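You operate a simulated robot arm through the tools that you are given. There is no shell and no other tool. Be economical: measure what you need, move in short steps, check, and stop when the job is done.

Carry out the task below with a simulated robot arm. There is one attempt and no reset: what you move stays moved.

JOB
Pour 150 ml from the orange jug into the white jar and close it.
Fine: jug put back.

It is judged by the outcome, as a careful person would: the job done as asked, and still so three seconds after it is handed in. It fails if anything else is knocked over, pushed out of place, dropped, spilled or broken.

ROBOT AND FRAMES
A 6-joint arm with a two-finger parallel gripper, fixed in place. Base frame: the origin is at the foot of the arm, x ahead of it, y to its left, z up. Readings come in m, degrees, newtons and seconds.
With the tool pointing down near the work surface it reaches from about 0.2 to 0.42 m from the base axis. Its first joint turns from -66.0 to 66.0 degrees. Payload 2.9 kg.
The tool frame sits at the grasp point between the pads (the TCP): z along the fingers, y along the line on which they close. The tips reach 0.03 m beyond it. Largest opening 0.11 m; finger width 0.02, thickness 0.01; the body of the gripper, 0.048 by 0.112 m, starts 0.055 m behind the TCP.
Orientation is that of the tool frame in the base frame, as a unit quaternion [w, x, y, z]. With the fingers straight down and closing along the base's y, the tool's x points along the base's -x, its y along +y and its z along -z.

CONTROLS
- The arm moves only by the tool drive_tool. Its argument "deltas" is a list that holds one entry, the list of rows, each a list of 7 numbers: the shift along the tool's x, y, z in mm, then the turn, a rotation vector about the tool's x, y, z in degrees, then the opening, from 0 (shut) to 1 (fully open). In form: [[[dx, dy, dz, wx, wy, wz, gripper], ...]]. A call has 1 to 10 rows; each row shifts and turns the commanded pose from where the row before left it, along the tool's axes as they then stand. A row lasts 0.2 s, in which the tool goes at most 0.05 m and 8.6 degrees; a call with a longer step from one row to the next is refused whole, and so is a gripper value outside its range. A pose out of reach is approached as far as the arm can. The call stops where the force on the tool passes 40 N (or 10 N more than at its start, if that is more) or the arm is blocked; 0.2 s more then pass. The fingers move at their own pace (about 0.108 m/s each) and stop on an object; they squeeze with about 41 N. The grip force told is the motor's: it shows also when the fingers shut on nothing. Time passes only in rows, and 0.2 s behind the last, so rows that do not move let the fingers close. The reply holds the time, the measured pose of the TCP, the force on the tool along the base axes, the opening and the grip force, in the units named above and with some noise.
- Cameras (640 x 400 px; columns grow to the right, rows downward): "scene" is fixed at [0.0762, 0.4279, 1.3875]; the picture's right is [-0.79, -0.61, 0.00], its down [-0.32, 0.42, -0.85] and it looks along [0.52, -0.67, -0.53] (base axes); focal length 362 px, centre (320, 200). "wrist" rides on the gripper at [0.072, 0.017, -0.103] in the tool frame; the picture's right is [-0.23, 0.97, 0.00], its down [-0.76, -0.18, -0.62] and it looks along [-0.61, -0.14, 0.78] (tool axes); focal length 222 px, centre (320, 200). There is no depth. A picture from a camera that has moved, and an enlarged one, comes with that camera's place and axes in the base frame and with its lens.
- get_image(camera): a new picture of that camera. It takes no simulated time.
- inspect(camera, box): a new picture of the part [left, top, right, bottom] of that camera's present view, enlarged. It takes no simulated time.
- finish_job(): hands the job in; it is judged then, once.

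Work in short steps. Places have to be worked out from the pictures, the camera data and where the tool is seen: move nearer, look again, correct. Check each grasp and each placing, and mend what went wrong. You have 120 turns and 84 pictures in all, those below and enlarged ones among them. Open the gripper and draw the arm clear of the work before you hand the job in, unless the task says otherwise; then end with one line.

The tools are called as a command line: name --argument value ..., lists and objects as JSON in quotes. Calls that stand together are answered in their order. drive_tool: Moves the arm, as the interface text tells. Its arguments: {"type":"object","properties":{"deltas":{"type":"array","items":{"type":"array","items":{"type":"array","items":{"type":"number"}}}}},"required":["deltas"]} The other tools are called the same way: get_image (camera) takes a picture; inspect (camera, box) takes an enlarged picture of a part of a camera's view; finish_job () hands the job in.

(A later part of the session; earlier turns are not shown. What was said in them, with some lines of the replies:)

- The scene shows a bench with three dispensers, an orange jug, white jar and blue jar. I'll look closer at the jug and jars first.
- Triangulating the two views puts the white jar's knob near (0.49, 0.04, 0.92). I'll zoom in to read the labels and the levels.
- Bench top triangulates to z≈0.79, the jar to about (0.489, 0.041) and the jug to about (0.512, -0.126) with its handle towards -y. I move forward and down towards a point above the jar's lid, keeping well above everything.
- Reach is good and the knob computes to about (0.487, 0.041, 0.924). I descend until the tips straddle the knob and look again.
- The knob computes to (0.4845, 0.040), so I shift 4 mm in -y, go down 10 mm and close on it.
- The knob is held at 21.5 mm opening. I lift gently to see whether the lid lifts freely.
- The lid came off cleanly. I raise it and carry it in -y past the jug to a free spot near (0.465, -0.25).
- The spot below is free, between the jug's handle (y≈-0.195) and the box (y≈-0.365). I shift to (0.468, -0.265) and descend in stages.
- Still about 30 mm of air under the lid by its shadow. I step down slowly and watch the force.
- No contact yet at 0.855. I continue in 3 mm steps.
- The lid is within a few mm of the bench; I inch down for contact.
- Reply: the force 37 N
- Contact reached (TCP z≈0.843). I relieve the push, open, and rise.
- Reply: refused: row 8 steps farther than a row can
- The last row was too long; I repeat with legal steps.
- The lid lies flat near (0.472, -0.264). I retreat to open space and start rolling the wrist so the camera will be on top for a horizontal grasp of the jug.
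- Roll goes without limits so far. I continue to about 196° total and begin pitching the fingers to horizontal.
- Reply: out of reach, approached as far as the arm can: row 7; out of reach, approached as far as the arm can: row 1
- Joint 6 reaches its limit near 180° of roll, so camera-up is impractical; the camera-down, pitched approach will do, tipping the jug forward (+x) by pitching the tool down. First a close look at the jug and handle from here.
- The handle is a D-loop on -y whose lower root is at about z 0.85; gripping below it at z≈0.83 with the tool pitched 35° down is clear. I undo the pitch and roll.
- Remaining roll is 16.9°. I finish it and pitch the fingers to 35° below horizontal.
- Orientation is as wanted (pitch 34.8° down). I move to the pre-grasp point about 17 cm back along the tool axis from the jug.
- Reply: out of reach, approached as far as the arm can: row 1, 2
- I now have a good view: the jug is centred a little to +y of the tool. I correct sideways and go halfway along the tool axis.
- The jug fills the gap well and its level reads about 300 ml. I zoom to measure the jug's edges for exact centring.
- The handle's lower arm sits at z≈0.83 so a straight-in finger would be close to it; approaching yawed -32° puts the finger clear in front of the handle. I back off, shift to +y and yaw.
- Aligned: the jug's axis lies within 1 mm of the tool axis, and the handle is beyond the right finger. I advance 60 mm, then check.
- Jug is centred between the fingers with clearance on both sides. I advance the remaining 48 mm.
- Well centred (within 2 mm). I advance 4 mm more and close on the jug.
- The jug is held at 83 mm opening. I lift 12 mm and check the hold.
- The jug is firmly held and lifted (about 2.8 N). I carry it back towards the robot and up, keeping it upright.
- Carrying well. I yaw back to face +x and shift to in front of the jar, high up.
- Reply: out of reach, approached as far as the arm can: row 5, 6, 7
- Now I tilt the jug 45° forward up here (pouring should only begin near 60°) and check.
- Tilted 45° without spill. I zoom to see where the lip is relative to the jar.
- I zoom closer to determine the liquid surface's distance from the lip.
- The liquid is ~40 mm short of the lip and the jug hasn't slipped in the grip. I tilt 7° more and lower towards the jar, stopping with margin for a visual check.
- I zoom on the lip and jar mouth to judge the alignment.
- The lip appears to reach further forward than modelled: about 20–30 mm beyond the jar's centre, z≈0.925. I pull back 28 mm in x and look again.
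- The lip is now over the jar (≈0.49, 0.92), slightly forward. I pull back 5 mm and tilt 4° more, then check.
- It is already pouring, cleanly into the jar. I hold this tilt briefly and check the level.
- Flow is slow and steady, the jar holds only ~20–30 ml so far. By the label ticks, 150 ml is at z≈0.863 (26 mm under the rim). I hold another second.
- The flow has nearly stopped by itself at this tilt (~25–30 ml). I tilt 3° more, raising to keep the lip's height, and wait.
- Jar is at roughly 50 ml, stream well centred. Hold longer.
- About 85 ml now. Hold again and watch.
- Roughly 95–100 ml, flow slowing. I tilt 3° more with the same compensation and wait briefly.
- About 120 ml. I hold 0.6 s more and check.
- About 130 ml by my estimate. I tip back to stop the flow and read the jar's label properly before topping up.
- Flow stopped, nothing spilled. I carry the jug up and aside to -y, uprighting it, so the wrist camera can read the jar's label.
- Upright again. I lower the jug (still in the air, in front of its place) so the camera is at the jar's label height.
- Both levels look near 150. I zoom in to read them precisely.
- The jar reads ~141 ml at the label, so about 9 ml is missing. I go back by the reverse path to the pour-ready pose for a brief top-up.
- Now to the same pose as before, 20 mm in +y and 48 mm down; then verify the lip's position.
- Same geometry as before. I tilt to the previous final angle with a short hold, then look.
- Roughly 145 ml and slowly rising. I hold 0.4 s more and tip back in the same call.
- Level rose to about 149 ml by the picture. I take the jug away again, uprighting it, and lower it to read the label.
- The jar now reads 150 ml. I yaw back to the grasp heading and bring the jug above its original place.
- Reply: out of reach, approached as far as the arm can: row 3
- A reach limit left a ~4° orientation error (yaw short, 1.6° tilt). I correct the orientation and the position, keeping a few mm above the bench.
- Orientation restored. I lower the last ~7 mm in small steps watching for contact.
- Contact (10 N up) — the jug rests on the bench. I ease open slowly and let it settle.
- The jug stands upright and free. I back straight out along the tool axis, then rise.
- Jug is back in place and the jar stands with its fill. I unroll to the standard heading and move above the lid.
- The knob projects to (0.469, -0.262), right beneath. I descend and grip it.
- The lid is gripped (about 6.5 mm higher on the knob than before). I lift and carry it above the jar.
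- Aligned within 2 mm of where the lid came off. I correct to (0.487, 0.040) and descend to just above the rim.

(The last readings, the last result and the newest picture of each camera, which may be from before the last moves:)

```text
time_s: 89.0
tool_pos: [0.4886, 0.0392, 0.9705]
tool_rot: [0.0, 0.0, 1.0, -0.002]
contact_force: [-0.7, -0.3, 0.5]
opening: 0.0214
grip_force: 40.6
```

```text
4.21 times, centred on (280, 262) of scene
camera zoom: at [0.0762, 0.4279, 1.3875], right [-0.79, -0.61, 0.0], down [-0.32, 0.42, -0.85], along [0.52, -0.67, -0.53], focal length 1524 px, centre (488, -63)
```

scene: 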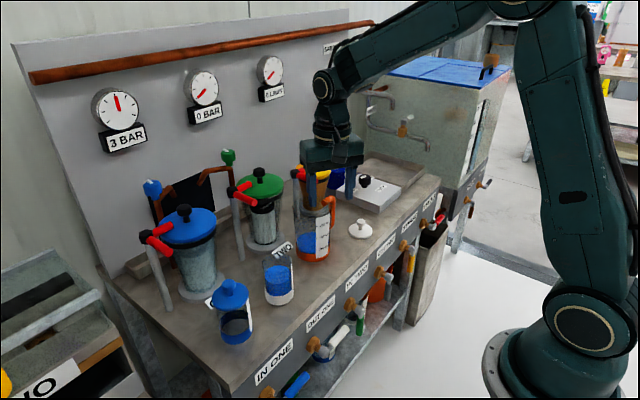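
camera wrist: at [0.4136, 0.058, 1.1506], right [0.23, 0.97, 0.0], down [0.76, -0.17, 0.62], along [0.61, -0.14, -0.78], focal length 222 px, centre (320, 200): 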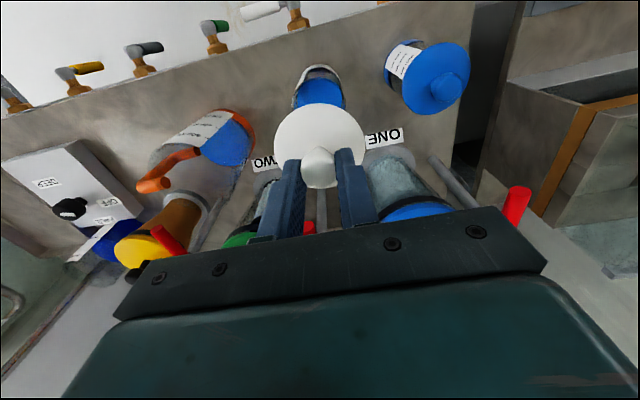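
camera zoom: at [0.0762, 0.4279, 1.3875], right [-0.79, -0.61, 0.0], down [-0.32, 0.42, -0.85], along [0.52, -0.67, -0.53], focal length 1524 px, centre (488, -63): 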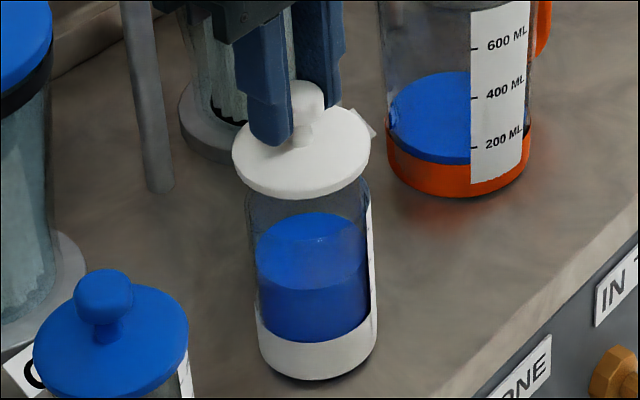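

Lid is over the jar, perhaps 1–2 mm too far in +x. I correct and go down in small steps.

drive_tool --deltas '[[[1.3, 0.4, 8, 0, 0, 0, 0], [0, 0, 6, 0, 0, 0, 0], [0, 0, 4, 0, 0, 0, 0], [0, 0, 2, 0, 0, 0, 0], [0, 0, 0, 0, 0, 0, 0]]]'

inspect --camera "scene" --box '[235, 215, 325, 310]'

```text
time_s: 90.2
tool_pos: [0.4867, 0.0374, 0.9509]
tool_rot: [0.0, 0.001, 1.0, -0.002]
contact_force: [0.2, -0.3, 0.3]
opening: 0.0215
grip_force: 41.4
```

```text
4.21 times, centred on (280, 262) of scene
camera zoom: at [0.0762, 0.4279, 1.3875], right [-0.79, -0.61, 0.0], down [-0.32, 0.42, -0.85], along [0.52, -0.67, -0.53], focal length 1524 px, centre (488, -63)
```

zoom: 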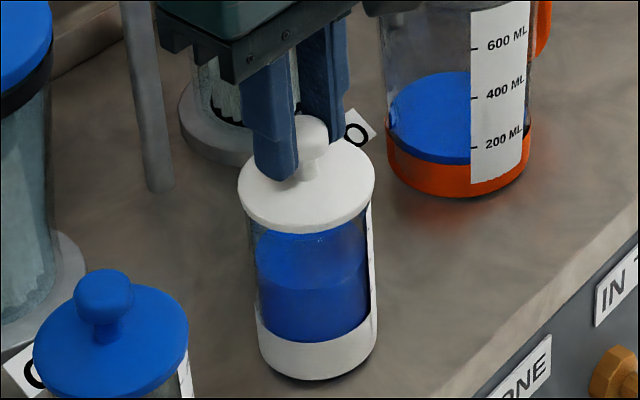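

Nearly seated, no contact yet. I continue in 1.5 mm steps.

drive_tool --deltas '[[[0, 1, 1.5, 0, 0, 0, 0], [0, 0, 1.5, 0, 0, 0, 0], [0, 0, 1.5, 0, 0, 0, 0], [0, 0, 0, 0, 0, 0, 0]]]'

drive_tool --deltas '[[[0, 0, 1, 0, 0, 0, 0], [0, 0, 1, 0, 0, 0, 0], [0, 0, 0, 0, 0, 0, 0]]]'

```text
time_s: 91.2
tool_pos: [0.486, 0.0393, 0.9463]
tool_rot: [0.0, 0.0, 1.0, -0.001]
contact_force: [-0.2, 0.2, 0.4]
opening: 0.0215
grip_force: 41.0
```

```text
time_s: 92.0
tool_pos: [0.4861, 0.0401, 0.945]
tool_rot: [0.0, 0.0, 1.0, -0.002]
contact_force: [-0.1, -0.1, -0.1]
opening: 0.0215
grip_force: 40.8
```

drive_tool --deltas '[[[0, 0, 1, 0, 0, 0, 0], [0, 0, 1, 0, 0, 0, 0], [0, 0, 0, 0, 0, 0, 0]]]'

inspect --camera "scene" --box '[250, 235, 310, 310]'

```text
time_s: 92.8
tool_pos: [0.4873, 0.04, 0.9456]
tool_rot: [0.001, 0.001, 1.0, -0.002]
contact_force: [-5.1, -2.9, 24.7]
opening: 0.0213
grip_force: 41.2
```

```text
5.33 times, centred on (280, 272) of scene
camera zoom: at [0.0757, 0.4278, 1.3875], right [-0.79, -0.61, 0.0], down [-0.32, 0.42, -0.85], along [0.52, -0.67, -0.53], focal length 1930 px, centre (533, -187)
```

zoom: 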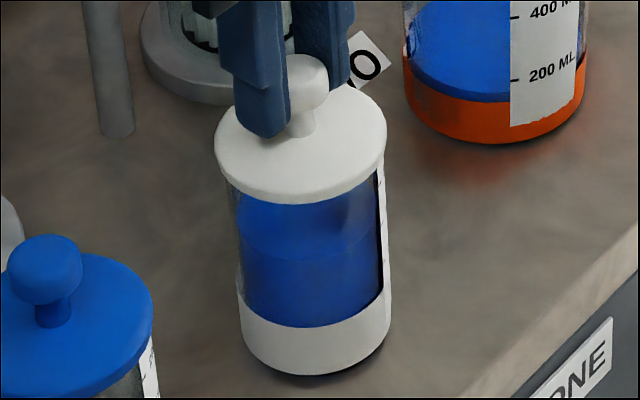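

Contact at z=0.9456, exactly the expected seated height. I relieve the push, open and withdraw upward.

drive_tool --deltas '[[[0, 0, -1.5, 0, 0, 0, 0], [0, 0, 0, 0, 0, 0, 0.3], [0, 0, 0, 0, 0, 0, 0.45], [0, 0, -15, 0, 0, 0, 0.45], [0, 0, -40, 0, 0, 0, 0.45], [0, 0, -45, 0, 0, 0, 0.45], [30, 0, -35, 0, 0, 0, 0.6], [40, 0, -25, 0, 0, 0, 0.8], [40, 0, -20, 0, 0, 0, 1], [0, 0, 0, 0, 0, 0, 1]]]'

get_image --camera "scene"

inspect --camera "scene" --box '[240, 220, 340, 310]'

get_image --camera "wrist"

```text
time_s: 95.0
tool_pos: [0.376, 0.0422, 1.1238]
tool_rot: [0.0, 0.0, 1.0, -0.003]
contact_force: [0.4, 0.6, -0.3]
opening: 0.1101
grip_force: 0.0
```

```text
6 pictures are left
```

scene: 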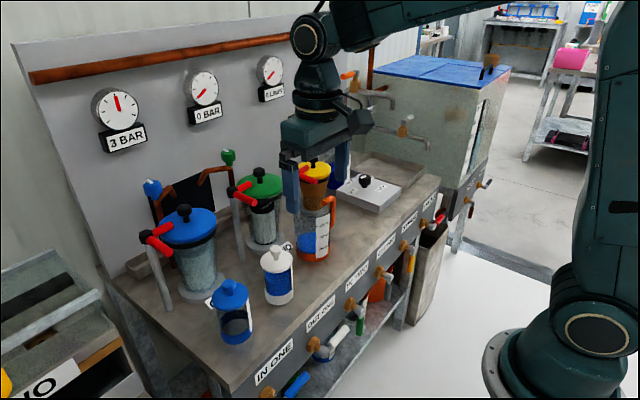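

```text
4.44 times, centred on (290, 265) of scene
camera zoom: at [0.0762, 0.4279, 1.3875], right [-0.79, -0.61, 0.0], down [-0.32, 0.42, -0.85], along [0.52, -0.67, -0.53], focal length 1608 px, centre (453, -89)
```

zoom: 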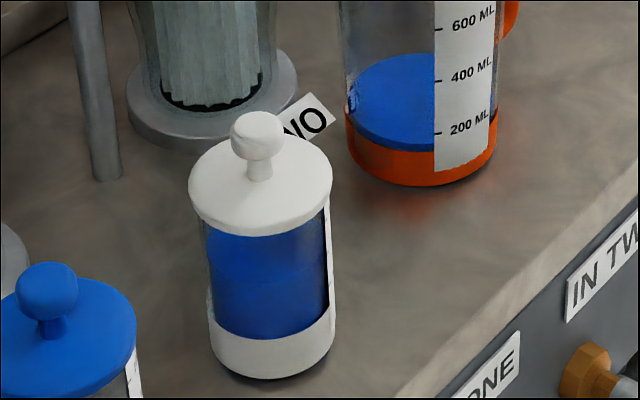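

```text
4 pictures are left
camera wrist: at [0.3039, 0.0581, 1.2275], right [0.23, 0.97, 0.0], down [0.76, -0.17, 0.62], along [0.61, -0.14, -0.78], focal length 222 px, centre (320, 200)
```

wrist: 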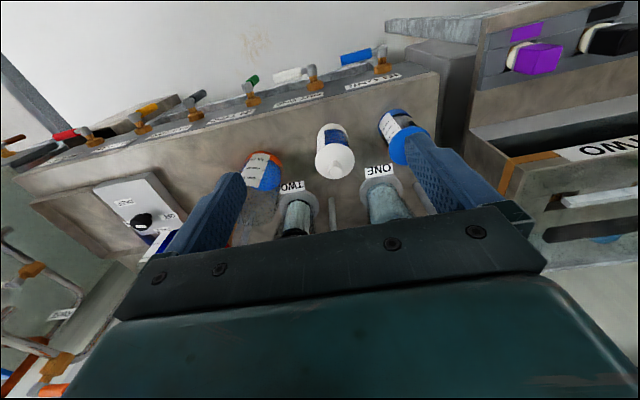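

The lid is seated flat, the jar holds 150 ml, the jug stands in its place, the bench is dry, and the gripper is open and clear. I hand in the job.

finish_job

```text
The job is handed in.
```

I poured 150 ml, read off the jar's label, from the orange jug into the white jar, put the jar's lid back on, and returned the jug to its place; nothing was spilled or knocked over.
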